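You operate a simulated robot arm through the tools that you are given. There is no shell and no other tool.

You run a simulated two-armed robot. Do the job below in one go: nothing can be reset, and whatever is moved stays where it is left.

TASK
Pick up the white filter with one hand, pass it to the other hand and put it on the rest of the height arm. Set down upright: white filter.

Only the result counts: the job must be done as asked and must still hold three seconds after the hand-in. Knocking over, shifting, dropping, spilling or breaking anything else fails it.

THE ROBOT
Two 7-joint arms with two-finger parallel grippers on one trunk, on a base that moves. Base frame: it is fixed to the floor where the robot stands at the start and does not move with it; the origin is under the middle of the robot, x ahead of it, y to its left, z up. Lengths are in m, angles in rad, forces in N, time in s.
The left shoulder is at the start at [0.07, 0.134, 1.176], the right one opposite. With the tool pointing down near the work surface each hand reaches from about 0.1 to 0.64 m from the robot's upright axis, wherever it stands, measured 20 degrees to its own side. Places, roughly: rest of the height arm [-3.5, 1.4, 1.1]; white filter [-2.75, -2.25, 1]. Payload 1.57 kg a hand.
The TCP of each hand is the grasp point between the finger pads, 0.03 m short of the fingertips. In the tool frame z runs along the fingers and y along their closing line. The gripper opens to 0.08 m. The fingers are 0.017 m wide and 0.012 m thick; the gripper's body (0.04 by 0.082 m) begins 0.08 m behind the TCP.
Orientation is that of the tool frame in the base frame, as [roll, pitch, yaw] about the fixed x, y, z axes, in that order (R = Rz(yaw) Ry(pitch) Rx(roll)). With the fingers straight down and closing along the base's y, the tool's x points along the base's -x, its y along +y and its z along -z.

THE INTERFACE
- The arms move only by the tool send_rows. It takes "left_commands", "right_commands" or both (then of equal length, played together; a hand with none holds still); each is a list of rows, each an object of numbers (a shift or turn left out is 0, a gripper value left out holds the last): "tx", "ty", "tz": the shift along the tool's x, y, z in mm; "rx", "ry", "rz": the turn, a rotation vector about the tool's x, y, z in rad; "grip": the opening, from 0 (shut) to 1 (fully open). In form: [{"tx": .., "ty": .., "tz": .., "rx": .., "ry": .., "rz": .., "grip": ..}, ...]. A call has 1 to 20 rows; each row shifts and turns the commanded pose from where the row before left it, along the tool's axes as they then stand. Rows are played at 5 a second. More than 0.05 m and 0.15 rad between two rows, or a gripper value outside its range, and nothing of the call is played. A pose out of reach is approached as far as the arm can. The call stops where the force on the tool passes 40 N (or 10 N more than at its start, if that is more) or the arm is blocked; 0.2 s more then pass. Each finger travels about 0.153 m/s and halts on what it meets, pressing with about 24 N; the grip force reading is that of the motor and also rises with nothing between the fingers. The clock runs only during rows and for 0.2 s after the last one: add rows that do not move to give the fingers time. It gives the time, the measured TCP pose, the force on the tool (base axes), the opening and the grip force at its end, in the units of the frame above (readings bear some noise), with the torque about the TCP (base axes, N m) and any sound that the robot's microphone picked up.
- Cameras (640 x 400 px; columns grow to the right, rows downward): "scene" is now at [0.1355, 0.0026, 1.3999]; the picture's right is [0.01, -1.00, 0.00], its down [-0.63, -0.01, -0.77] and it looks along [0.77, 0.01, -0.63] (base axes); focal length 254 px, centre (320, 200). "left" rides on the left gripper at [0.072, 0.007, -0.122] in its tool frame; the picture's right is [-0.09, 1.00, 0.00], its down [-0.84, -0.08, -0.54] and it looks along [-0.54, -0.05, 0.84] (tool axes); focal length 238 px, centre (320, 200). "right" rides on the right gripper at [0.072, -0.007, -0.122] in its tool frame; the picture's right is [0.09, 1.00, 0.00], its down [-0.84, 0.08, -0.54] and it looks along [-0.54, 0.05, 0.84] (tool axes); focal length 238 px, centre (320, 200).
- get_image(camera): a new picture of that camera. No time passes.
- lift_body(by): slides the trunk up (or, below 0, down) by that many m; the arms and the scene camera ride with it, the base frame stays. It gives what a move gives, with no picture.
- base_move(legs): drives the robot by 1 to 6 legs, each [ahead, left, turn to the left] in m, m and rad, along the robot's own axes; the way and the turn of a leg run together, so that a leg with both is an arc; at most 1.5 m and 3.142 rad a leg. The arms and the cameras ride along, it lands a little off, and it stops where it bumps. It gives what a move gives.
- pan_tilt(pan, tilt): turns the head with the scene camera to pan (to the left, within 1.501 rad either way) and tilt (down, from -0.506 to 1.204), counted from straight ahead of the robot. It gives what a move gives.
- pixel_to_xyz(camera, pixels): there is no depth. For up to 12 entries [column, row, z] of the newest picture of that camera ("zoom" is the newest enlarged one), the place [x, y] in the base frame at which the ray of that pixel passes the height z, good to about 0.002 m. No time passes.
- zoom(camera, box): a new picture of the part [left, top, right, bottom] of that camera's present view, enlarged. No time passes.
- job_done(): hands the job in; it is judged then, once.

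Open the grippers and draw the arms clear of the work before you hand the job in, unless the task says otherwise.

The tools are called after "Emit:" as name(argument=value, ...) on one line, values as JSON. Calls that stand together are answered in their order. send_rows: Moves the arms, as the interface text tells. Its arguments: {"type":"object","properties":{"left_commands":{"type":"array","items":{"type":"object","properties":{"tx":{"type":"number"},"ty":{"type":"number"},"tz":{"type":"number"},"rx":{"type":"number"},"ry":{"type":"number"},"rz":{"type":"number"},"grip":{"type":"number"}}}},"right_commands":{"type":"array","items":{"type":"object","properties":{"tx":{"type":"number"},"ty":{"type":"number"},"tz":{"type":"number"},"rx":{"type":"number"},"ry":{"type":"number"},"rz":{"type":"number"},"grip":{"type":"number"}}}}},"required":[]} The other tools are called the same way: lift_body (by) moves the trunk up or down; base_move (legs) drives the base; pan_tilt (pan, tilt) turns the head that bears the scene camera; get_image (camera) takes a picture; pixel_to_xyz (camera, pixels) gives the place at which the rays of pixels pass given heights; zoom (camera, box) takes an enlarged picture of a part of a camera's view; job_done () hands the job in.

At the start:

```text
t: 0.0
left_position: [0.484, 0.2359, 1.1422]
left_ee_rot: [3.142, 0.001, -3.14]
left_wrist_force: [0.2, 0.2, -0.4]
left_moment: [0.01, -0.01, -0.01]
left_width: 0.0796
left_finger_force: 0.0
right_position: [0.414, -0.1726, 1.1414]
right_ee_rot: [3.141, 0.0, 3.141]
right_wrist_force: [-0.5, -0.6, -0.9]
right_moment: [0.02, 0.01, 0.02]
right_width: 0.0799
right_finger_force: 0.0
trunk travel left (down, up): [-0.75, 0.19]
robot x, y, heading: [0.0007, 0.0012, -0.003]
head pan, tilt (commanded): [0.014, 0.686]
```

scene: 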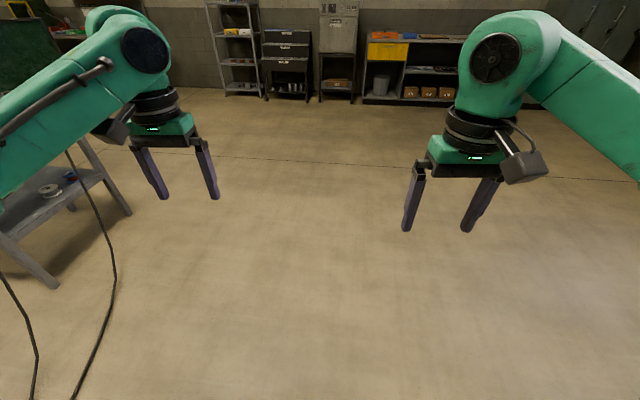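
right: 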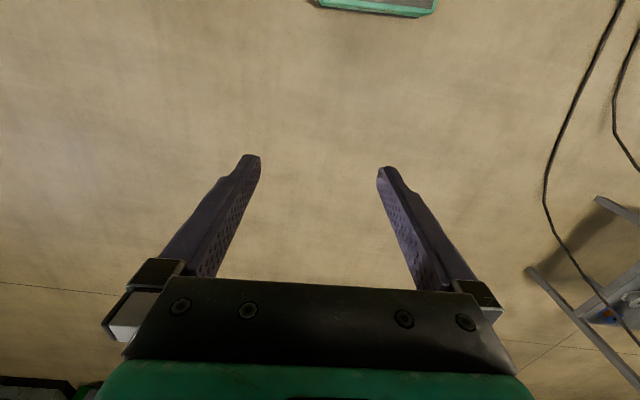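
left: 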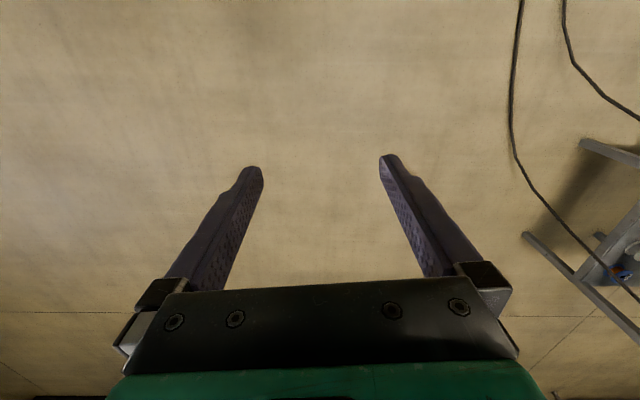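

The start pictures show only floor, shelves and a stool at the left; the filter and the rest lie behind the robot. I turn the head left first to look for obstacles around me.

Emit:
pan_tilt(pan=1.5, tilt=0.4)

Emit:
get_image(camera="scene")

Emit:
pan_tilt(pan=-1.5, tilt=0.4)

Emit:
get_image(camera="scene")

```text
t: 1.6
left_position: [0.485, 0.2367, 1.1418]
left_ee_rot: [3.141, -0.002, -3.14]
left_wrist_force: [0.5, 0.0, -0.3]
left_moment: [0.01, -0.02, -0.03]
left_width: 0.08
left_finger_force: 0.0
right_position: [0.415, -0.173, 1.1417]
right_ee_rot: [3.141, 0.0, 3.141]
right_wrist_force: [0.0, 0.5, -0.7]
right_moment: [-0.01, 0.0, 0.0]
right_width: 0.08
right_finger_force: 0.1
trunk travel left (down, up): [-0.75, 0.19]
robot x, y, heading: [-0.0031, 0.0014, -0.001]
head pan, tilt (commanded): [1.499, 0.4]
```

```text
taken
```

scene: 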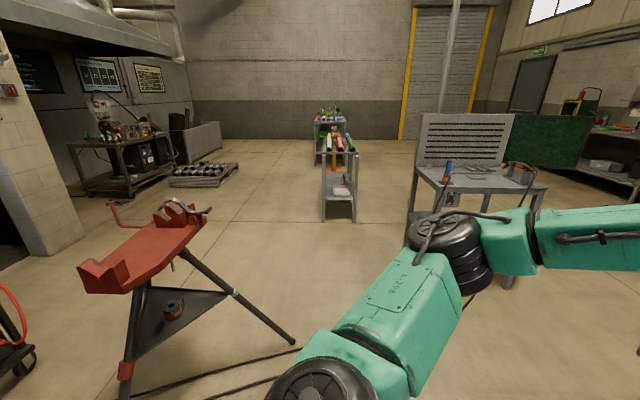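

```text
t: 4.2
left_position: [0.486, 0.2355, 1.1419]
left_ee_rot: [-3.14, 0.002, -3.14]
left_wrist_force: [-0.2, -0.5, -0.6]
left_moment: [-0.02, -0.01, -0.02]
left_width: 0.0802
left_finger_force: 0.1
right_position: [0.4141, -0.1726, 1.141]
right_ee_rot: [3.141, 0.0, 3.141]
right_wrist_force: [-0.9, 0.3, 0.2]
right_moment: [-0.03, -0.02, 0.02]
right_width: 0.08
right_finger_force: 0.1
trunk travel left (down, up): [-0.75, 0.19]
robot x, y, heading: [0.0002, -0.002, -0.006]
head pan, tilt (commanded): [-1.499, 0.4]
```

```text
taken
```

scene: 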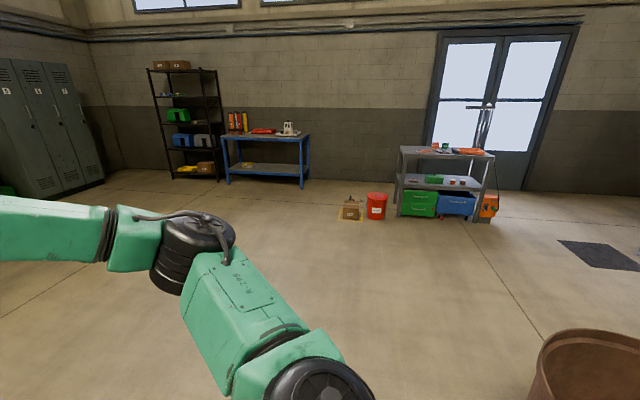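

The left view shows a red pipe stand at about (150,250) and a bench at (470,180); the right view shows a barrel at (590,365). I measure how near these are before turning.

Emit:
pixel_to_xyz(camera="scene", pixels=[[530, 398, 0], [530, 398, 0.3], [541, 345, 0.6], [541, 345, 0.8], [600, 330, 0.6], [400, 215, 0], [465, 220, 0]])

Emit:
pan_tilt(pan=1.5, tilt=0.8)

Emit:
get_image(camera="scene")

```text
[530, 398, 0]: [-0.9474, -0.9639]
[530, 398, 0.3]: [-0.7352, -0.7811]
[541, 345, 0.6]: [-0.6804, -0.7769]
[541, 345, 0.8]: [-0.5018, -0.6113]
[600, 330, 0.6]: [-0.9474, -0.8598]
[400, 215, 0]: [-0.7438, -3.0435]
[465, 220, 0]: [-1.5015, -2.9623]
```

```text
t: 6.8
left_position: [0.4857, 0.2359, 1.1423]
left_ee_rot: [-3.141, 0.0, -3.14]
left_wrist_force: [-0.3, 0.0, 0.4]
left_moment: [0.02, 0.0, 0.0]
left_width: 0.0798
left_finger_force: 0.1
right_position: [0.4145, -0.1733, 1.1417]
right_ee_rot: [3.141, 0.001, -3.141]
right_wrist_force: [-0.2, -0.2, 0.2]
right_moment: [0.0, -0.03, 0.01]
right_width: 0.0801
right_finger_force: 0.0
trunk travel left (down, up): [-0.75, 0.19]
robot x, y, heading: [-0.0011, 0.0012, -0.004]
head pan, tilt (commanded): [1.499, 0.799]
```

```text
taken
```

scene: 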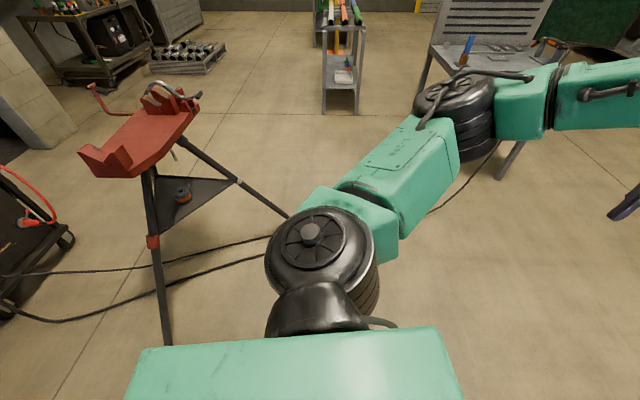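

The pipe stand foot at (165,340) and the cart wheel at (5,312) seem near. I measure these on the floor.

Emit:
pixel_to_xyz(camera="scene", pixels=[[165, 340, 0], [287, 213, 0], [5, 315, 0], [70, 242, 0], [500, 177, 0], [420, 108, 0], [90, 160, 0.85], [195, 100, 0.85], [380, 100, 0], [0, 180, 0.7], [110, 178, 0.8]])

Emit:
pan_tilt(pan=-1.5, tilt=0.9)

Emit:
get_image(camera="scene")

```text
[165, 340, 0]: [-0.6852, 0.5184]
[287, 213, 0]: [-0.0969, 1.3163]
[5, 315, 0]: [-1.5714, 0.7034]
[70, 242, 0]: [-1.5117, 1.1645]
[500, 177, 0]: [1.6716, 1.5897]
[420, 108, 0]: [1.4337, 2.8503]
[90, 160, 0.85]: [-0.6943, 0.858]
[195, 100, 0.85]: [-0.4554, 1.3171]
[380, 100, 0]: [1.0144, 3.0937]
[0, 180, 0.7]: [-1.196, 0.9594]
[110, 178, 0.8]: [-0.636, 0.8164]
```

```text
t: 9.4
left_position: [0.4852, 0.2355, 1.1426]
left_ee_rot: [3.14, 0.0, -3.139]
left_wrist_force: [0.0, -1.3, 0.0]
left_moment: [0.02, 0.02, -0.01]
left_width: 0.08
left_finger_force: 0.1
right_position: [0.414, -0.1736, 1.1411]
right_ee_rot: [3.141, -0.001, 3.141]
right_wrist_force: [-0.1, 0.0, -0.5]
right_moment: [0.02, 0.0, -0.01]
right_width: 0.0802
right_finger_force: 0.1
trunk travel left (down, up): [-0.75, 0.19]
robot x, y, heading: [-0.0022, 0.0019, -0.005]
head pan, tilt (commanded): [-1.499, 0.901]
```

```text
taken
```

scene: 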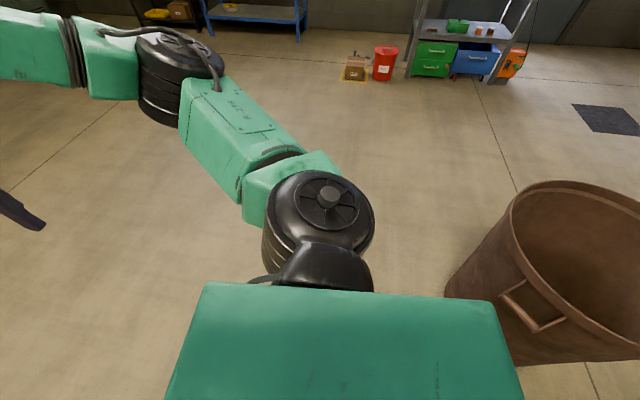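

The barrel's base runs from (448,285) to (555,363). I measure it to know the gap behind the robot.

Emit:
pixel_to_xyz(camera="scene", pixels=[[448, 290, 0], [510, 352, 0], [555, 363, 0], [515, 220, 0.8], [515, 220, 0.7], [600, 183, 0.7], [560, 300, 0.7], [638, 352, 0.7]])

```text
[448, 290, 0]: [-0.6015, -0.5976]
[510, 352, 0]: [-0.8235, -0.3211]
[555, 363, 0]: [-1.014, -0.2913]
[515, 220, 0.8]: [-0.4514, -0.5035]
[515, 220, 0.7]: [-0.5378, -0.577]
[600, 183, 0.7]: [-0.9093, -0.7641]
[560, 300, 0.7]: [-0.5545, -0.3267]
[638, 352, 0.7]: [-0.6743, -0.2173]
```

The barrel stands at about (-0.85,-0.55) with its near edge 0.65 m off, and the passage behind is narrow. I go around it: a bit ahead, then turn right in place.

Emit:
base_move(legs=[[0.3, 0, 0], [0, 0, -1.57]])

Emit:
pan_tilt(pan=0.7, tilt=0.5)

Emit:
get_image(camera="scene")

Emit:
pan_tilt(pan=-0.9, tilt=0.4)

Emit:
get_image(camera="scene")

```text
t: 15.2
left_position: [0.552, -0.476, 1.1426]
left_ee_rot: [-3.141, 0.0, 1.605]
left_wrist_force: [0.5, 0.2, 0.1]
left_moment: [-0.01, 0.0, 0.0]
left_width: 0.0799
left_finger_force: 0.0
right_position: [0.1397, -0.4196, 1.1411]
right_ee_rot: [3.141, -0.001, 1.604]
right_wrist_force: [-0.3, 0.4, 0.2]
right_moment: [-0.02, 0.0, 0.02]
right_width: 0.08
right_finger_force: 0.0
trunk travel left (down, up): [-0.75, 0.19]
robot x, y, heading: [0.2985, 0.0001, -1.533]
head pan, tilt (commanded): [-1.499, 0.901]
```

```text
t: 17.3
left_position: [0.553, -0.477, 1.1425]
left_ee_rot: [-3.141, 0.0, 1.607]
left_wrist_force: [-0.3, 0.5, -0.5]
left_moment: [-0.01, 0.0, 0.03]
left_width: 0.0801
left_finger_force: 0.3
right_position: [0.14, -0.419, 1.1412]
right_ee_rot: [-3.141, 0.001, 1.606]
right_wrist_force: [-0.3, 0.5, 0.1]
right_moment: [0.0, 0.0, -0.03]
right_width: 0.08
right_finger_force: 0.1
trunk travel left (down, up): [-0.75, 0.19]
robot x, y, heading: [0.2962, 0.0013, -1.538]
head pan, tilt (commanded): [0.7, 0.499]
```

```text
taken
```

scene: 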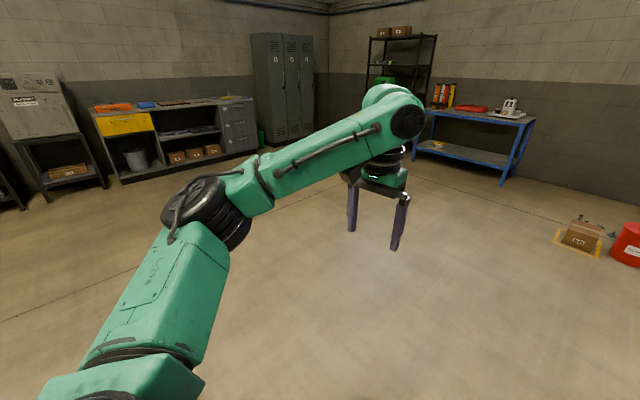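

```text
t: 18.9
left_position: [0.5525, -0.4762, 1.1424]
left_ee_rot: [-3.141, -0.001, 1.607]
left_wrist_force: [-0.8, 0.7, -0.2]
left_moment: [0.0, -0.01, -0.01]
left_width: 0.0799
left_finger_force: 0.1
right_position: [0.1407, -0.4202, 1.1402]
right_ee_rot: [3.141, -0.001, 1.606]
right_wrist_force: [-0.3, -0.5, 0.8]
right_moment: [-0.01, 0.04, 0.01]
right_width: 0.08
right_finger_force: 0.1
trunk travel left (down, up): [-0.75, 0.19]
robot x, y, heading: [0.2999, -0.0005, -1.536]
head pan, tilt (commanded): [-0.901, 0.4]
```

```text
taken
```

scene: 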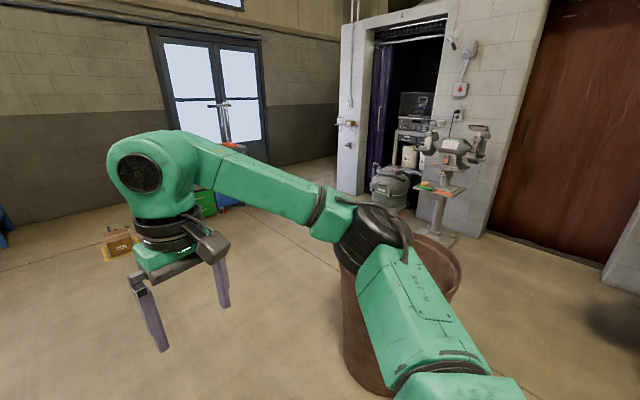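

The way ahead (down -y) is clear up to the bucket; the booth with equipment at (400,150) lies where the filter should be. I drive ahead 1.3 m and turn to face -x.

Emit:
base_move(legs=[[1.35, 0, 0], [0, 0, -1.6]])

Emit:
pan_tilt(pan=0.0, tilt=0.3)

Emit:
get_image(camera="scene")

```text
t: 29.7
left_position: [-0.0953, -1.6474, 1.1418]
left_ee_rot: [-3.14, 0.001, 0.066]
left_wrist_force: [-1.6, 0.7, -0.4]
left_moment: [-0.01, 0.05, 0.01]
left_width: 0.08
left_finger_force: 0.1
right_position: [-0.0526, -1.2339, 1.1413]
right_ee_rot: [-3.141, 0.0, 0.068]
right_wrist_force: [-0.5, 0.3, -0.2]
right_moment: [-0.01, 0.02, -0.03]
right_width: 0.08
right_finger_force: 0.0
trunk travel left (down, up): [-0.75, 0.19]
robot x, y, heading: [0.3738, -1.3771, -3.073]
head pan, tilt (commanded): [-0.901, 0.4]
```

```text
t: 30.9
left_position: [-0.0967, -1.6475, 1.1425]
left_ee_rot: [-3.141, 0.0, 0.068]
left_wrist_force: [0.0, 0.0, 0.0]
left_moment: [0.0, 0.01, 0.03]
left_width: 0.0802
left_finger_force: 0.1
right_position: [-0.0538, -1.2345, 1.1411]
right_ee_rot: [-3.141, -0.001, 0.068]
right_wrist_force: [-0.6, 0.3, 0.5]
right_moment: [0.0, 0.01, 0.01]
right_width: 0.0802
right_finger_force: 0.0
trunk travel left (down, up): [-0.75, 0.19]
robot x, y, heading: [0.3724, -1.3805, -3.07]
head pan, tilt (commanded): [0.0, 0.3]
```

```text
taken
```

scene: 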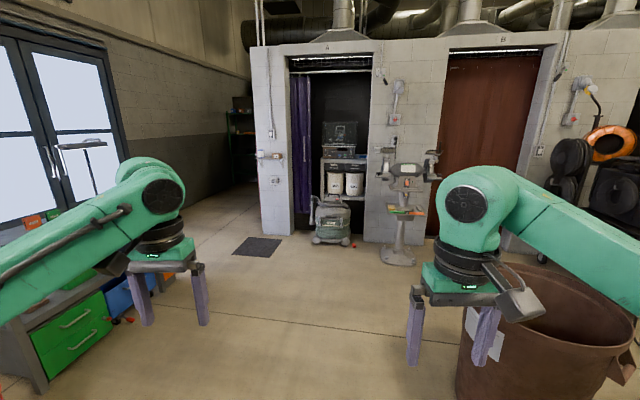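

The filter should appear near (266,157), where a small fixture sticks out of the booth's wall. I zoom there and on the grinder area.

Emit:
zoom(camera="scene", box=[230, 110, 310, 200])

Emit:
zoom(camera="scene", box=[300, 100, 480, 260])

Emit:
pan_tilt(pan=-0.8, tilt=0.3)

Emit:
get_image(camera="scene")

Emit:
pan_tilt(pan=-1.4, tilt=0.3)

Emit:
get_image(camera="scene")

```text
4.44 times, centred on (270, 155) of scene
```

zoom: 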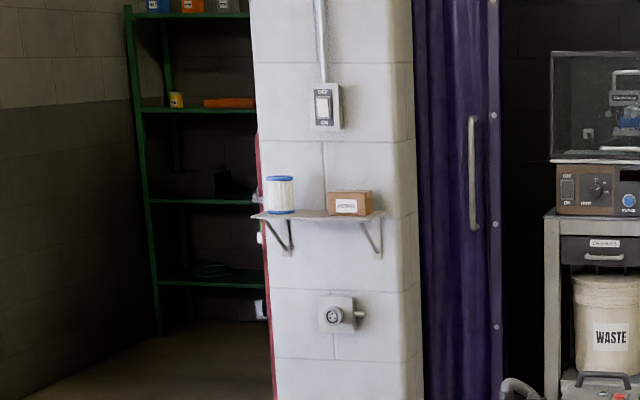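

```text
2.50 times, centred on (390, 180) of scene
```

zoom: 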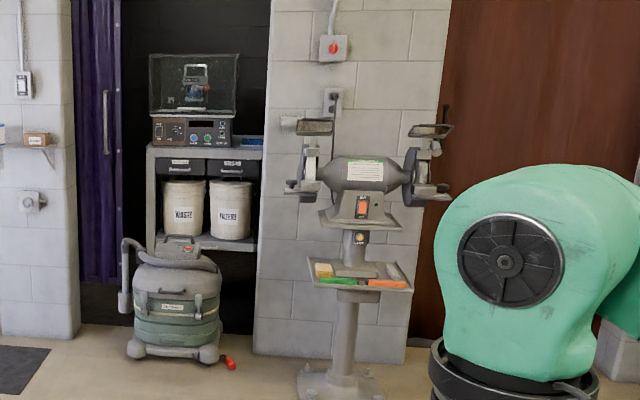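

```text
t: 32.0
left_position: [-0.0958, -1.6481, 1.1428]
left_ee_rot: [3.141, 0.0, 0.068]
left_wrist_force: [0.7, -0.1, 0.4]
left_moment: [0.01, 0.0, 0.03]
left_width: 0.0799
left_finger_force: 0.0
right_position: [-0.053, -1.2345, 1.1407]
right_ee_rot: [3.141, 0.0, 0.069]
right_wrist_force: [0.3, -0.8, 0.6]
right_moment: [0.01, -0.01, 0.0]
right_width: 0.0801
right_finger_force: 0.1
trunk travel left (down, up): [-0.75, 0.19]
robot x, y, heading: [0.3726, -1.3806, -3.077]
head pan, tilt (commanded): [-0.799, 0.3]
```

```text
taken
```

scene: 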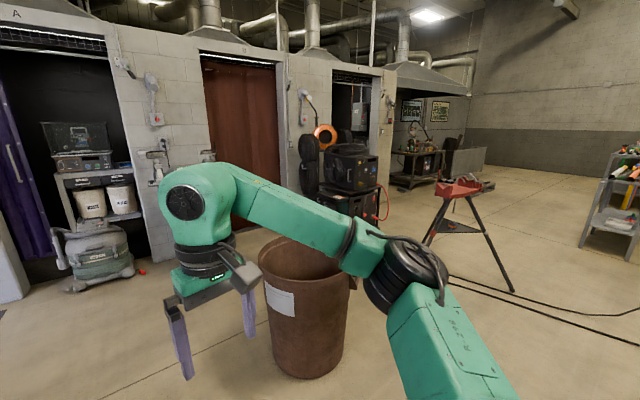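

```text
t: 33.0
left_position: [-0.0963, -1.6477, 1.1423]
left_ee_rot: [-3.141, -0.001, 0.067]
left_wrist_force: [-0.8, 0.2, -0.3]
left_moment: [0.02, 0.05, 0.01]
left_width: 0.08
left_finger_force: 0.0
right_position: [-0.0534, -1.2361, 1.1414]
right_ee_rot: [-3.142, 0.0, 0.067]
right_wrist_force: [-0.5, 0.0, 0.9]
right_moment: [-0.02, -0.03, 0.01]
right_width: 0.0799
right_finger_force: 0.0
trunk travel left (down, up): [-0.75, 0.19]
robot x, y, heading: [0.3713, -1.3782, -3.077]
head pan, tilt (commanded): [-1.4, 0.3]
```

```text
taken
```

scene: 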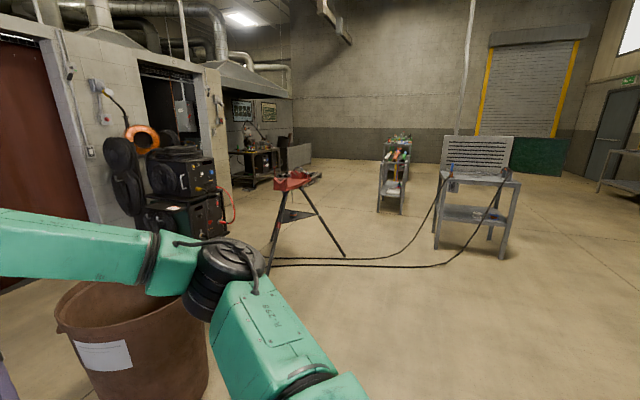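

The filter is the white cylinder with a blue rim on the small wall shelf, beside a brown box. Now I look for the rest of the height arm, which should be near (296,139) in the pan -0.8 view.

Emit:
pan_tilt(pan=-0.8, tilt=0.3)

Emit:
zoom(camera="scene", box=[250, 70, 410, 230])

Emit:
zoom(camera="scene", box=[280, 80, 350, 150])

```text
t: 34.0
left_position: [-0.0949, -1.6479, 1.1417]
left_ee_rot: [-3.141, 0.0, 0.068]
left_wrist_force: [0.4, -0.7, 0.4]
left_moment: [0.04, -0.01, 0.0]
left_width: 0.0802
left_finger_force: 0.1
right_position: [-0.0526, -1.2346, 1.1411]
right_ee_rot: [3.141, 0.001, 0.068]
right_wrist_force: [0.2, -0.1, -1.1]
right_moment: [0.0, 0.0, -0.01]
right_width: 0.0799
right_finger_force: 0.2
trunk travel left (down, up): [-0.75, 0.19]
robot x, y, heading: [0.3748, -1.3783, -3.073]
head pan, tilt (commanded): [-0.799, 0.3]
```

```text
2.50 times, centred on (330, 150) of scene
```

zoom: 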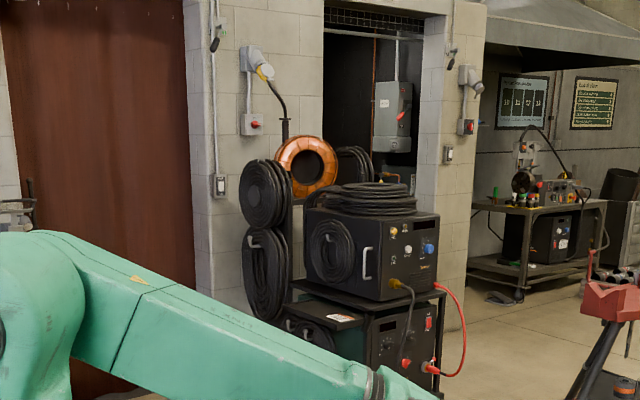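

```text
5.71 times, centred on (315, 115) of scene
```

zoom: 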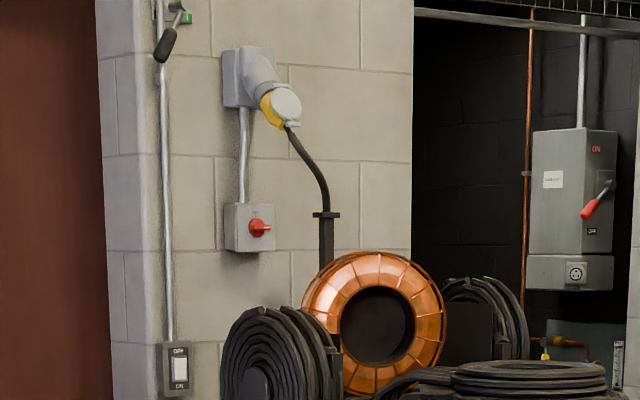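

The height arm isn't visible from here; it is likely inside booth C, at the right. First I check clearances toward the filter: drawers at the lower left (40,390), mat (258,246), vacuum (332,240) in a fresh straight-ahead view.

Emit:
pan_tilt(pan=0.2, tilt=0.5)

Emit:
get_image(camera="scene")

```text
t: 35.3
left_position: [-0.0953, -1.6491, 1.1425]
left_ee_rot: [-3.141, 0.0, 0.068]
left_wrist_force: [0.1, -0.1, 0.1]
left_moment: [0.01, -0.01, 0.01]
left_width: 0.08
left_finger_force: 0.1
right_position: [-0.0533, -1.2346, 1.1413]
right_ee_rot: [-3.14, 0.002, 0.068]
right_wrist_force: [0.4, 0.3, -0.7]
right_moment: [-0.02, -0.04, -0.03]
right_width: 0.0802
right_finger_force: 0.1
trunk travel left (down, up): [-0.75, 0.19]
robot x, y, heading: [0.3746, -1.3805, -3.073]
head pan, tilt (commanded): [0.201, 0.499]
```

```text
taken
```

scene: 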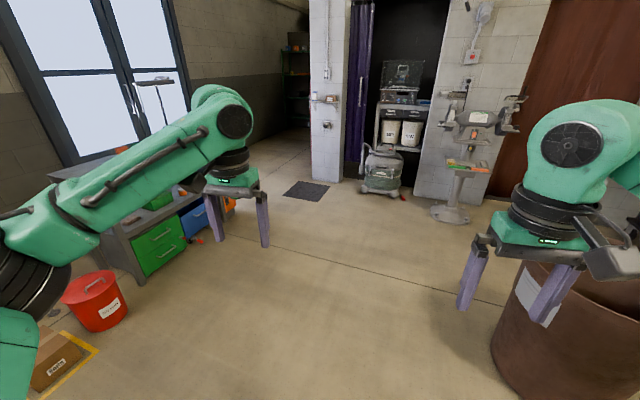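

I measure floor points: drawer unit (140,285), (190,235), tool case (232,212), wall foot (325,180), vacuum (375,192), grinder foot (450,220), bucket (105,330).

Emit:
pixel_to_xyz(camera="scene", pixels=[[142, 285, 0], [215, 230, 0], [235, 212, 0], [316, 178, 0], [340, 182, 0], [380, 194, 0], [450, 222, 0], [105, 330, 0], [500, 370, 0], [316, 99, 0.97], [313, 100, 0.97]])

```text
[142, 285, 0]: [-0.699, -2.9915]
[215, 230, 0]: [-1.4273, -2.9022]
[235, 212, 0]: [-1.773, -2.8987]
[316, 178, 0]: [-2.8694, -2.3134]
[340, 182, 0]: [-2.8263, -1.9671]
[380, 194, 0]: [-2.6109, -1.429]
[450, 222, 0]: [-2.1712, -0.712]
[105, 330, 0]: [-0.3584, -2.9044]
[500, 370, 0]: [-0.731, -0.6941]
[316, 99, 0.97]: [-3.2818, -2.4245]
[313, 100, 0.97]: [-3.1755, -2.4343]
```

The lane is clear: drawers stay at y≈-2.9, wall at x≈-2.87. I drive towards about (-1.7,-1.95) and take a closer look at the filter shelf.

Emit:
base_move(legs=[[1.2, 0.25, 0], [0.9, 0.2, -0.065]])

Emit:
pan_tilt(pan=0.2, tilt=0.4)

Emit:
get_image(camera="scene")

```text
t: 45.9
left_position: [-2.1927, -2.1679, 1.1424]
left_ee_rot: [-3.141, 0.0, 0.003]
left_wrist_force: [0.2, 0.2, 0.3]
left_moment: [0.01, 0.02, 0.01]
left_width: 0.08
left_finger_force: 0.2
right_position: [-2.1217, -1.7585, 1.1417]
right_ee_rot: [-3.141, 0.0, 0.001]
right_wrist_force: [-0.6, 0.1, -0.1]
right_moment: [0.0, 0.01, -0.05]
right_width: 0.08
right_finger_force: 0.1
trunk travel left (down, up): [-0.75, 0.19]
robot x, y, heading: [-1.7044, -1.9282, -3.141]
head pan, tilt (commanded): [0.201, 0.499]
```

```text
t: 46.6
left_position: [-2.1935, -2.1676, 1.143]
left_ee_rot: [3.141, 0.0, 0.003]
left_wrist_force: [0.1, -0.7, 0.6]
left_moment: [0.0, 0.0, -0.01]
left_width: 0.0799
left_finger_force: 0.0
right_position: [-2.1232, -1.7579, 1.1394]
right_ee_rot: [-3.141, -0.002, 0.0]
right_wrist_force: [0.6, -0.5, 0.6]
right_moment: [0.0, -0.02, 0.0]
right_width: 0.08
right_finger_force: 0.0
trunk travel left (down, up): [-0.75, 0.19]
robot x, y, heading: [-1.7064, -1.9321, -3.145]
head pan, tilt (commanded): [0.201, 0.4]
```

```text
taken
```

scene: 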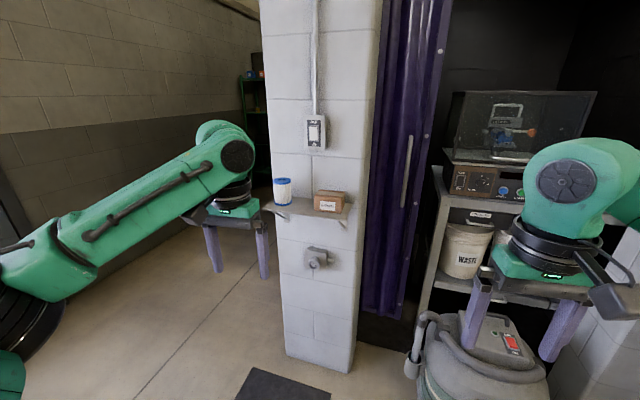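

The filter stands at about (283,191) on the shelf, the box at (330,201). I zoom in for the details.

Emit:
zoom(camera="scene", box=[250, 160, 370, 235])

Emit:
pixel_to_xyz(camera="zoom", pixels=[[123, 240, 0.97], [123, 240, 1.0], [320, 200, 1.0]])

```text
5.33 times, centred on (310, 198) of scene
```

zoom: 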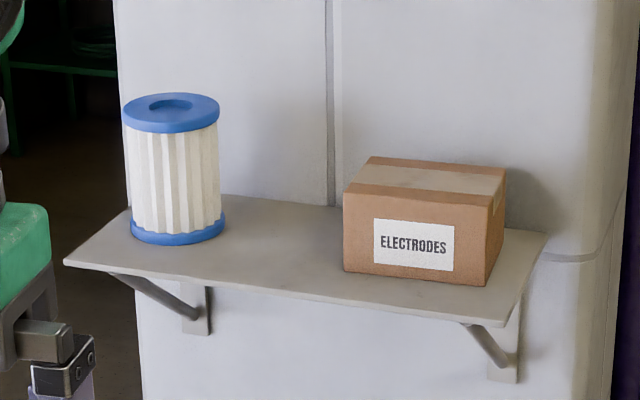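

```text
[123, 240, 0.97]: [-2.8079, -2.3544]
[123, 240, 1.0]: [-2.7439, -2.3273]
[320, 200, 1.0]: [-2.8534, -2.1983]
```

The filter is a cylinder with blue caps at top and bottom. I get rays for its edges and the shelf edges at two heights, to triangulate with the wall.

Emit:
pixel_to_xyz(camera="zoom", pixels=[[270, 201, 0.9], [270, 201, 1.0], [178, 243, 0.9], [178, 243, 1.0], [130, 230, 1.0], [225, 222, 1.0], [171, 113, 1.0], [171, 113, 1.2], [122, 110, 1.1], [219, 110, 1.1], [64, 262, 1.0], [500, 326, 1.0]])

Emit:
get_image(camera="left")

```text
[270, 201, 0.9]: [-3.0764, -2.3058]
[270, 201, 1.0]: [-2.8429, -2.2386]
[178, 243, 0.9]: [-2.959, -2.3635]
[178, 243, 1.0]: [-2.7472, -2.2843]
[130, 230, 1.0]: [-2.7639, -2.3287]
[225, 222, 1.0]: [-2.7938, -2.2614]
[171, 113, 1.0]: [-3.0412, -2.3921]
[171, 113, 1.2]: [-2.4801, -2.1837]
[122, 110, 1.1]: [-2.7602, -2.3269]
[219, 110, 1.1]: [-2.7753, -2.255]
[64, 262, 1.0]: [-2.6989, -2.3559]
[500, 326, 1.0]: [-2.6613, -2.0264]
```

```text
taken
```

left: 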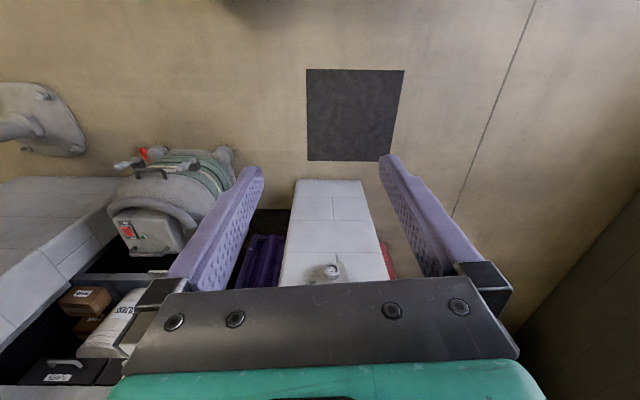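

The filter stands at roughly (-2.78,-2.30) on a shelf of height ≈1.0, diameter ≈0.072, height ≈0.093. Before picking I scout the rest in booth C, going back the way I came and then facing +y.

Emit:
base_move(legs=[[-1.1, -0.2, 0], [-1.1, -0.2, 0], [0, 0, -1.57], [1.4, 0, 0]])

Emit:
pan_tilt(pan=0.5, tilt=0.35)

Emit:
get_image(camera="scene")

```text
t: 68.1
left_position: [0.2371, 0.396, 1.1421]
left_ee_rot: [3.141, 0.001, -1.553]
left_wrist_force: [0.6, 0.1, -0.4]
left_moment: [-0.03, 0.0, 0.01]
left_width: 0.0799
left_finger_force: 0.0
right_position: [0.6468, 0.3338, 1.141]
right_ee_rot: [3.14, 0.0, -1.553]
right_wrist_force: [0.2, -0.3, -0.2]
right_moment: [-0.01, -0.02, 0.0]
right_width: 0.08
right_finger_force: 0.0
trunk travel left (down, up): [-0.75, 0.19]
robot x, y, heading: [0.4844, -0.0832, 1.593]
head pan, tilt (commanded): [0.201, 0.4]
```

```text
t: 68.9
left_position: [0.2361, 0.3956, 1.1423]
left_ee_rot: [-3.141, -0.001, -1.55]
left_wrist_force: [0.2, -0.1, -0.1]
left_moment: [0.0, -0.03, -0.01]
left_width: 0.0798
left_finger_force: 0.0
right_position: [0.6461, 0.3339, 1.1415]
right_ee_rot: [-3.142, -0.001, -1.549]
right_wrist_force: [0.4, -0.8, -0.5]
right_moment: [-0.01, 0.02, 0.04]
right_width: 0.0799
right_finger_force: 0.1
trunk travel left (down, up): [-0.75, 0.19]
robot x, y, heading: [0.4843, -0.0841, 1.584]
head pan, tilt (commanded): [0.499, 0.351]
```

```text
taken
```

scene: 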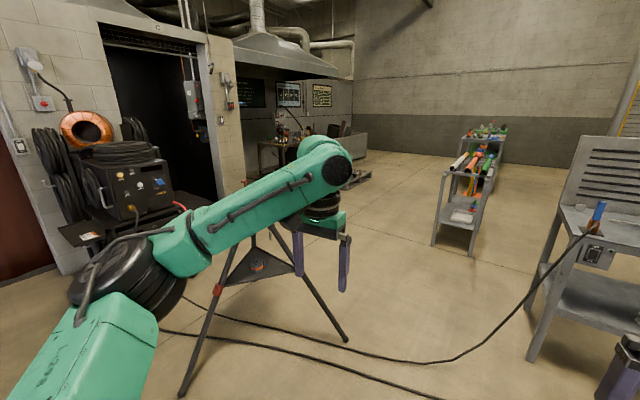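

The lane ahead runs between the pipe stand foot (345,340) and the bench leg (530,358). I check their positions.

Emit:
pixel_to_xyz(camera="scene", pixels=[[345, 340, 0], [532, 360, 0], [555, 205, 0.9], [185, 395, 0], [440, 245, 0], [218, 195, 0], [245, 185, 0], [370, 180, 0]])

```text
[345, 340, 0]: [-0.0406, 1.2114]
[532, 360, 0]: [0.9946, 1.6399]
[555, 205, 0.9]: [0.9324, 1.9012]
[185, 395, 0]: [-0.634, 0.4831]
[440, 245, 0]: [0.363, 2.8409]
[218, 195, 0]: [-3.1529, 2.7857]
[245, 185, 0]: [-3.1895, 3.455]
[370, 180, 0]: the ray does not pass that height
```

The gap between pipe stand foot (-0.04,1.21) and bench leg (0.99,1.64) is about 1.1 m. I look down to judge how wide the robot's base is.

Emit:
pan_tilt(pan=0.0, tilt=1.2)

Emit:
get_image(camera="scene")

Emit:
pan_tilt(pan=-1.2, tilt=0.9)

Emit:
get_image(camera="scene")

```text
t: 70.1
left_position: [0.2359, 0.395, 1.1425]
left_ee_rot: [3.14, 0.001, -1.551]
left_wrist_force: [-0.1, 0.0, 0.4]
left_moment: [0.01, -0.04, 0.0]
left_width: 0.08
left_finger_force: 0.0
right_position: [0.6469, 0.3341, 1.141]
right_ee_rot: [-3.14, 0.001, -1.55]
right_wrist_force: [0.5, -1.6, -0.6]
right_moment: [0.0, 0.0, 0.01]
right_width: 0.0799
right_finger_force: 0.0
trunk travel left (down, up): [-0.75, 0.19]
robot x, y, heading: [0.4833, -0.0814, 1.591]
head pan, tilt (commanded): [0.0, 1.201]
```

```text
taken
```

scene: 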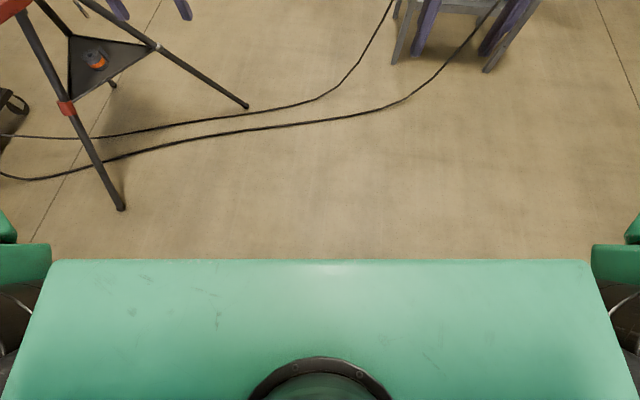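

```text
t: 71.5
left_position: [0.2352, 0.3969, 1.1421]
left_ee_rot: [-3.142, 0.0, -1.551]
left_wrist_force: [-1.0, 0.0, 0.4]
left_moment: [-0.01, 0.01, -0.02]
left_width: 0.0801
left_finger_force: 0.1
right_position: [0.647, 0.3337, 1.1409]
right_ee_rot: [-3.139, 0.001, -1.551]
right_wrist_force: [0.0, 0.0, -0.3]
right_moment: [0.02, -0.01, -0.01]
right_width: 0.0802
right_finger_force: 0.0
trunk travel left (down, up): [-0.75, 0.19]
robot x, y, heading: [0.482, -0.0861, 1.593]
head pan, tilt (commanded): [-1.201, 0.901]
```

```text
taken
```

scene: 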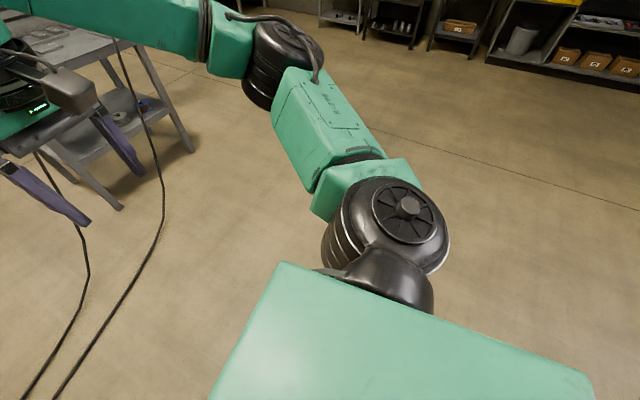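

The base hides below the chest. I check how far the right elbow (285,60) sticks out.

Emit:
pixel_to_xyz(camera="scene", pixels=[[325, 70, 1.1], [325, 70, 1.0], [385, 180, 1.15], [445, 240, 1.15], [180, 150, 0], [122, 208, 0], [60, 90, 0.9], [160, 35, 0.9]])

```text
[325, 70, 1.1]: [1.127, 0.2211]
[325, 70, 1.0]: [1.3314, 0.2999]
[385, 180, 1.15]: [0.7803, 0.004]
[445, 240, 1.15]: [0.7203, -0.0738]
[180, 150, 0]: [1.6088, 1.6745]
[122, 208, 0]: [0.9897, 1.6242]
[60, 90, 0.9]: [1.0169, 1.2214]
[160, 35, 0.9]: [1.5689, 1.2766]
```

Elbows stick out about 0.6 m sideways, so I raise the trunk, face -x and go sideways through the gap with the hands passing above the pipe stand.

Emit:
lift_body(by=0.19)

Emit:
base_move(legs=[[0, 0.04, 1.55], [0, -0.5, 0]])

Emit:
pan_tilt(pan=-0.5, tilt=0.8)

Emit:
get_image(camera="scene")

```text
t: 73.6
left_position: [0.2361, 0.3963, 1.3315]
left_ee_rot: [-3.141, 0.0, -1.55]
left_wrist_force: [-0.8, 0.6, 0.2]
left_moment: [-0.01, -0.02, 0.02]
left_width: 0.08
left_finger_force: 0.0
right_position: [0.6468, 0.3348, 1.3319]
right_ee_rot: [-3.141, -0.001, -1.552]
right_wrist_force: [-0.5, -0.8, 0.5]
right_moment: [0.02, 0.01, 0.01]
right_width: 0.0801
right_finger_force: 0.1
trunk travel left (down, up): [-0.94, 0.0]
robot x, y, heading: [0.4814, -0.0834, 1.589]
head pan, tilt (commanded): [-1.201, 0.901]
```

```text
t: 80.3
left_position: [-0.0301, 0.1501, 1.3316]
left_ee_rot: [-3.14, 0.002, 0.007]
left_wrist_force: [-0.6, -0.2, 0.6]
left_moment: [0.05, 0.0, 0.0]
left_width: 0.0801
left_finger_force: 0.1
right_position: [0.0369, 0.559, 1.3311]
right_ee_rot: [-3.14, 0.001, 0.005]
right_wrist_force: [1.3, -0.3, 0.6]
right_moment: [-0.01, 0.02, 0.0]
right_width: 0.0801
right_finger_force: 0.0
trunk travel left (down, up): [-0.94, 0.0]
robot x, y, heading: [0.4516, 0.3949, -3.132]
head pan, tilt (commanded): [-1.201, 0.901]
```

```text
t: 81.4
left_position: [-0.0313, 0.1529, 1.3323]
left_ee_rot: [3.142, 0.0, 0.006]
left_wrist_force: [0.8, 0.3, -0.8]
left_moment: [-0.01, 0.01, 0.01]
left_width: 0.0798
left_finger_force: 0.1
right_position: [0.0375, 0.5621, 1.3321]
right_ee_rot: [-3.141, 0.0, 0.005]
right_wrist_force: [0.6, 0.3, -0.9]
right_moment: [0.0, 0.01, 0.01]
right_width: 0.0801
right_finger_force: 0.1
trunk travel left (down, up): [-0.94, 0.0]
robot x, y, heading: [0.4515, 0.3933, -3.137]
head pan, tilt (commanded): [-0.499, 0.799]
```

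```text
taken
```

scene: 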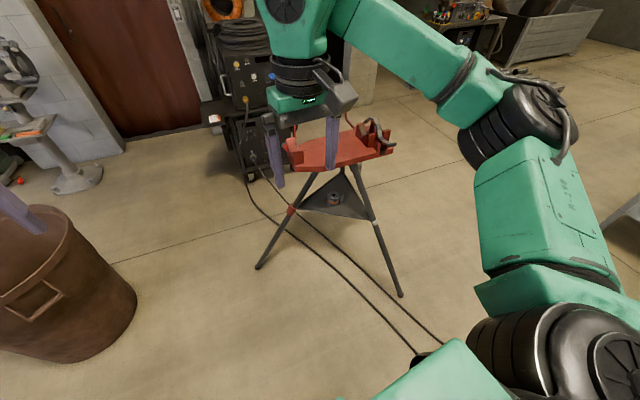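

The stand is at (335,155) with its nearest foot at (400,295); my lane at x≈0.45 is clear of it. I go on sideways to y≈1.8.

Emit:
base_move(legs=[[0.02, -1.42, 0]])

Emit:
pan_tilt(pan=0.1, tilt=0.4)

Emit:
get_image(camera="scene")

```text
t: 88.4
left_position: [-0.0555, 1.5549, 1.3316]
left_ee_rot: [-3.139, 0.001, 0.002]
left_wrist_force: [-0.5, -0.1, -0.1]
left_moment: [0.03, 0.01, 0.03]
left_width: 0.08
left_finger_force: 0.1
right_position: [0.0143, 1.9639, 1.3315]
right_ee_rot: [-3.138, 0.0, 0.001]
right_wrist_force: [-0.6, -0.9, 0.4]
right_moment: [0.04, 0.02, -0.04]
right_width: 0.08
right_finger_force: 0.1
trunk travel left (down, up): [-0.94, 0.0]
robot x, y, heading: [0.4318, 1.7912, -3.14]
head pan, tilt (commanded): [-0.499, 0.799]
```

```text
t: 89.4
left_position: [-0.0554, 1.5569, 1.3329]
left_ee_rot: [3.141, 0.0, 0.004]
left_wrist_force: [0.6, 0.4, 0.0]
left_moment: [0.03, 0.0, 0.0]
left_width: 0.0799
left_finger_force: 0.1
right_position: [0.013, 1.9661, 1.33]
right_ee_rot: [3.141, 0.001, 0.001]
right_wrist_force: [0.4, 0.5, -0.2]
right_moment: [0.04, 0.03, 0.0]
right_width: 0.08
right_finger_force: 0.0
trunk travel left (down, up): [-0.94, 0.0]
robot x, y, heading: [0.4276, 1.7958, -3.138]
head pan, tilt (commanded): [0.099, 0.4]
```

```text
taken
```

scene: 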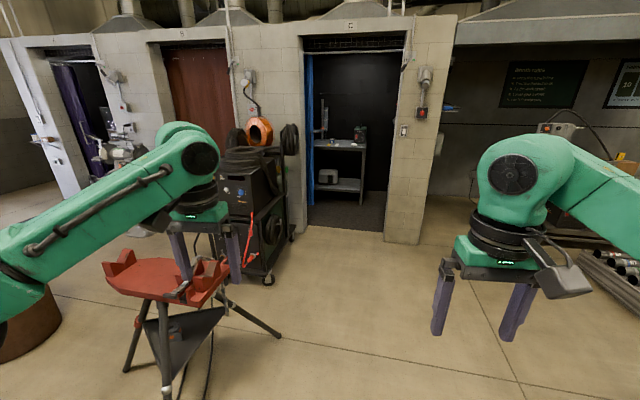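

Inside booth C there is a bench at (340,150) with a post at (323,115), likely the height arm. I zoom on it.

Emit:
zoom(camera="scene", box=[300, 80, 400, 210])

Emit:
zoom(camera="scene", box=[305, 90, 375, 155])

Emit:
pixel_to_xyz(camera="scene", pixels=[[306, 228, 0], [388, 238, 0], [270, 285, 0], [292, 240, 0], [362, 205, 0], [318, 205, 0], [208, 270, 0.9], [105, 275, 0.9]])

```text
3.08 times, centred on (350, 145) of scene
```

zoom: 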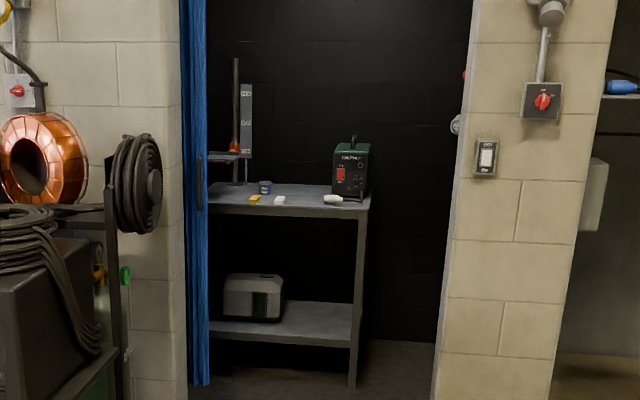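

```text
6.15 times, centred on (340, 122) of scene
```

zoom: 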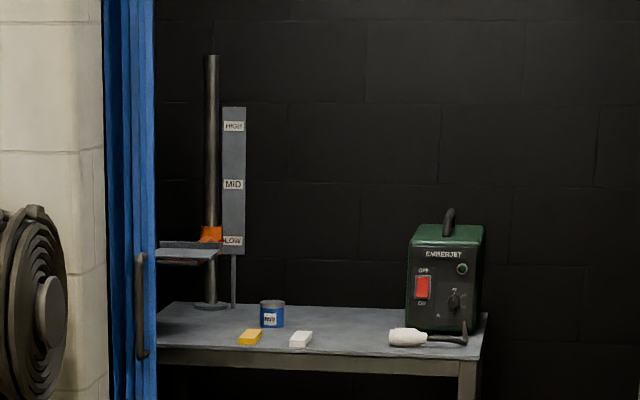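

```text
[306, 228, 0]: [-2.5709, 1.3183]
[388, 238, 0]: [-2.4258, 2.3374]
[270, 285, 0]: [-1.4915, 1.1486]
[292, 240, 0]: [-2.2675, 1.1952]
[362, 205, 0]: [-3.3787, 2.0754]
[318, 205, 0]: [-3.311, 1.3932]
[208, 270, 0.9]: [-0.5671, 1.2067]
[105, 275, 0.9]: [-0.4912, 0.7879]
```

The rest is the small tray on the post's sliding arm at LOW, in the back left of booth C behind a blue curtain; the bench stands at x≈-3.3. I move closer along y≈1.9 to see it better.

Emit:
base_move(legs=[[1.5, -0.15, 0]])

Emit:
pan_tilt(pan=0.25, tilt=0.4)

Emit:
get_image(camera="scene")

Emit:
zoom(camera="scene", box=[300, 60, 440, 200])

```text
refused: leg 1 is longer than a leg can be; nothing moved
```

```text
t: 90.1
left_position: [-0.0561, 1.5568, 1.3322]
left_ee_rot: [-3.14, 0.0, 0.004]
left_wrist_force: [-0.3, 0.8, 0.3]
left_moment: [-0.01, 0.0, -0.02]
left_width: 0.0799
left_finger_force: 0.0
right_position: [0.0137, 1.9665, 1.3323]
right_ee_rot: [-3.141, 0.0, 0.002]
right_wrist_force: [1.4, 0.3, -0.2]
right_moment: [0.01, -0.02, -0.01]
right_width: 0.0801
right_finger_force: 0.0
trunk travel left (down, up): [-0.94, 0.0]
robot x, y, heading: [0.4307, 1.7918, -3.14]
head pan, tilt (commanded): [0.25, 0.4]
```

```text
taken
```

scene: 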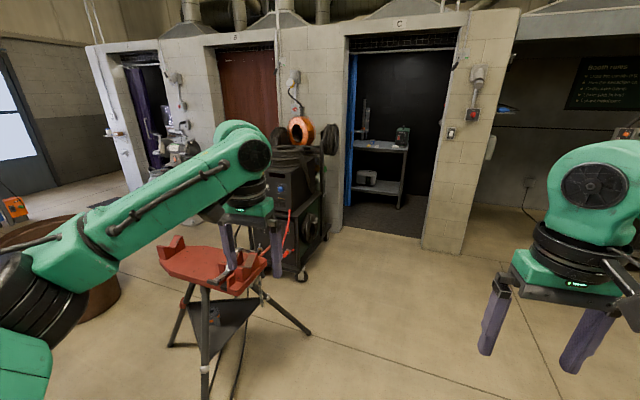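

```text
2.86 times, centred on (370, 130) of scene
```

zoom: 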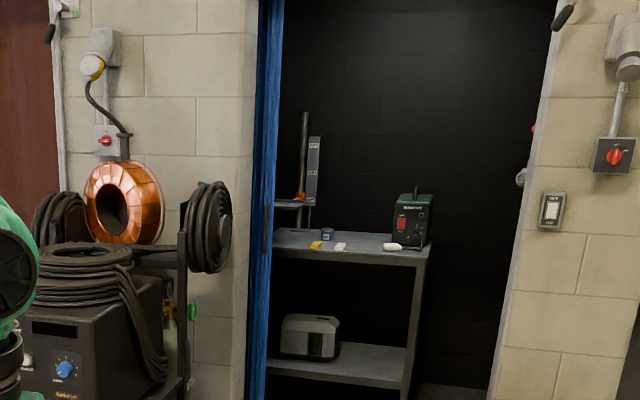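

The leg was slightly too long and refused. I split it into two shorter legs.

Emit:
base_move(legs=[[0.8, -0.1, 0], [0.7, -0.05, 0]])

Emit:
pan_tilt(pan=0.2, tilt=0.4)

Emit:
get_image(camera="scene")

```text
t: 97.8
left_position: [-1.5408, 1.7004, 1.3327]
left_ee_rot: [3.141, 0.003, 0.006]
left_wrist_force: [0.6, -0.6, 0.0]
left_moment: [0.01, 0.0, 0.0]
left_width: 0.08
left_finger_force: 0.1
right_position: [-1.472, 2.1111, 1.3322]
right_ee_rot: [3.141, 0.002, 0.006]
right_wrist_force: [-0.2, 1.3, 0.0]
right_moment: [-0.02, -0.03, 0.0]
right_width: 0.0798
right_finger_force: 0.1
trunk travel left (down, up): [-0.94, 0.0]
robot x, y, heading: [-1.0573, 1.9408, -3.136]
head pan, tilt (commanded): [0.25, 0.4]
```

```text
t: 98.4
left_position: [-1.5412, 1.7016, 1.3316]
left_ee_rot: [-3.139, -0.001, 0.007]
left_wrist_force: [-0.3, 0.4, 0.0]
left_moment: [0.02, 0.02, 0.0]
left_width: 0.08
left_finger_force: 0.1
right_position: [-1.473, 2.111, 1.3313]
right_ee_rot: [3.14, 0.0, 0.005]
right_wrist_force: [0.3, 0.7, -0.2]
right_moment: [-0.01, -0.02, 0.02]
right_width: 0.08
right_finger_force: 0.1
trunk travel left (down, up): [-0.94, 0.0]
robot x, y, heading: [-1.0572, 1.9424, -3.138]
head pan, tilt (commanded): [0.201, 0.4]
```

```text
taken
```

scene: 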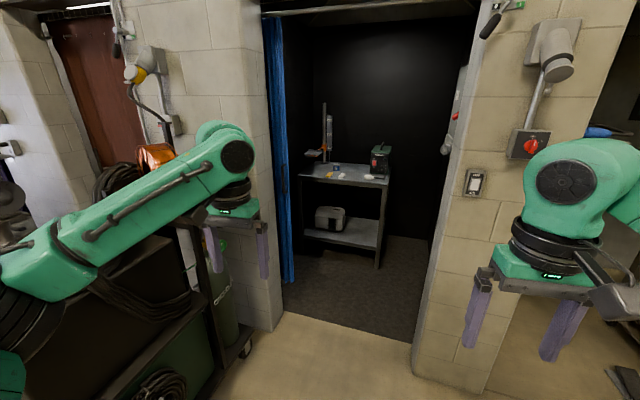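

Emit:
zoom(camera="scene", box=[295, 95, 400, 195])

Emit:
zoom(camera="scene", box=[300, 130, 348, 165])

Emit:
pixel_to_xyz(camera="scene", pixels=[[290, 284, 0], [284, 310, 0], [270, 330, 0], [413, 340, 0], [427, 380, 0], [377, 266, 0], [303, 238, 0], [248, 345, 0], [300, 175, 0.9], [390, 186, 0.9]])

```text
4.00 times, centred on (348, 145) of scene
```

zoom: 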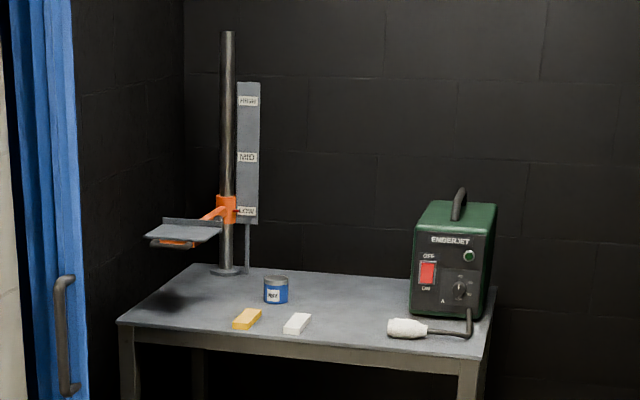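

```text
11.43 times, centred on (324, 148) of scene
```

zoom: 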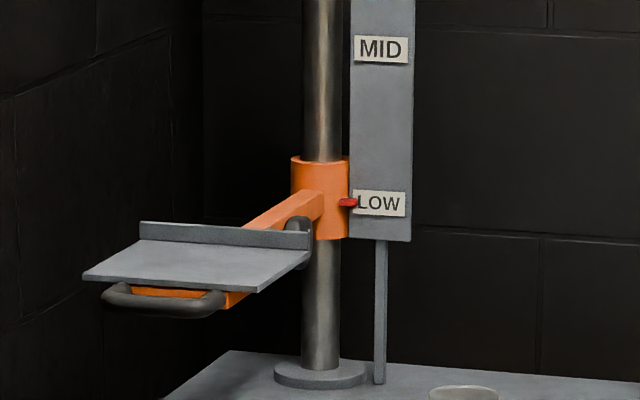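

```text
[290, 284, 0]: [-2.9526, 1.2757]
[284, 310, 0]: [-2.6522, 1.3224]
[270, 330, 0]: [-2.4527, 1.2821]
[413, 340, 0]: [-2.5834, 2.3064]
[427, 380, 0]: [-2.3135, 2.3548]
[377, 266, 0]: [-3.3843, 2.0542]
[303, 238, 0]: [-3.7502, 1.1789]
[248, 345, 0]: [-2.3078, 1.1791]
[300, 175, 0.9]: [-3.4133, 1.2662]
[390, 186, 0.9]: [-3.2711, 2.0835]
```

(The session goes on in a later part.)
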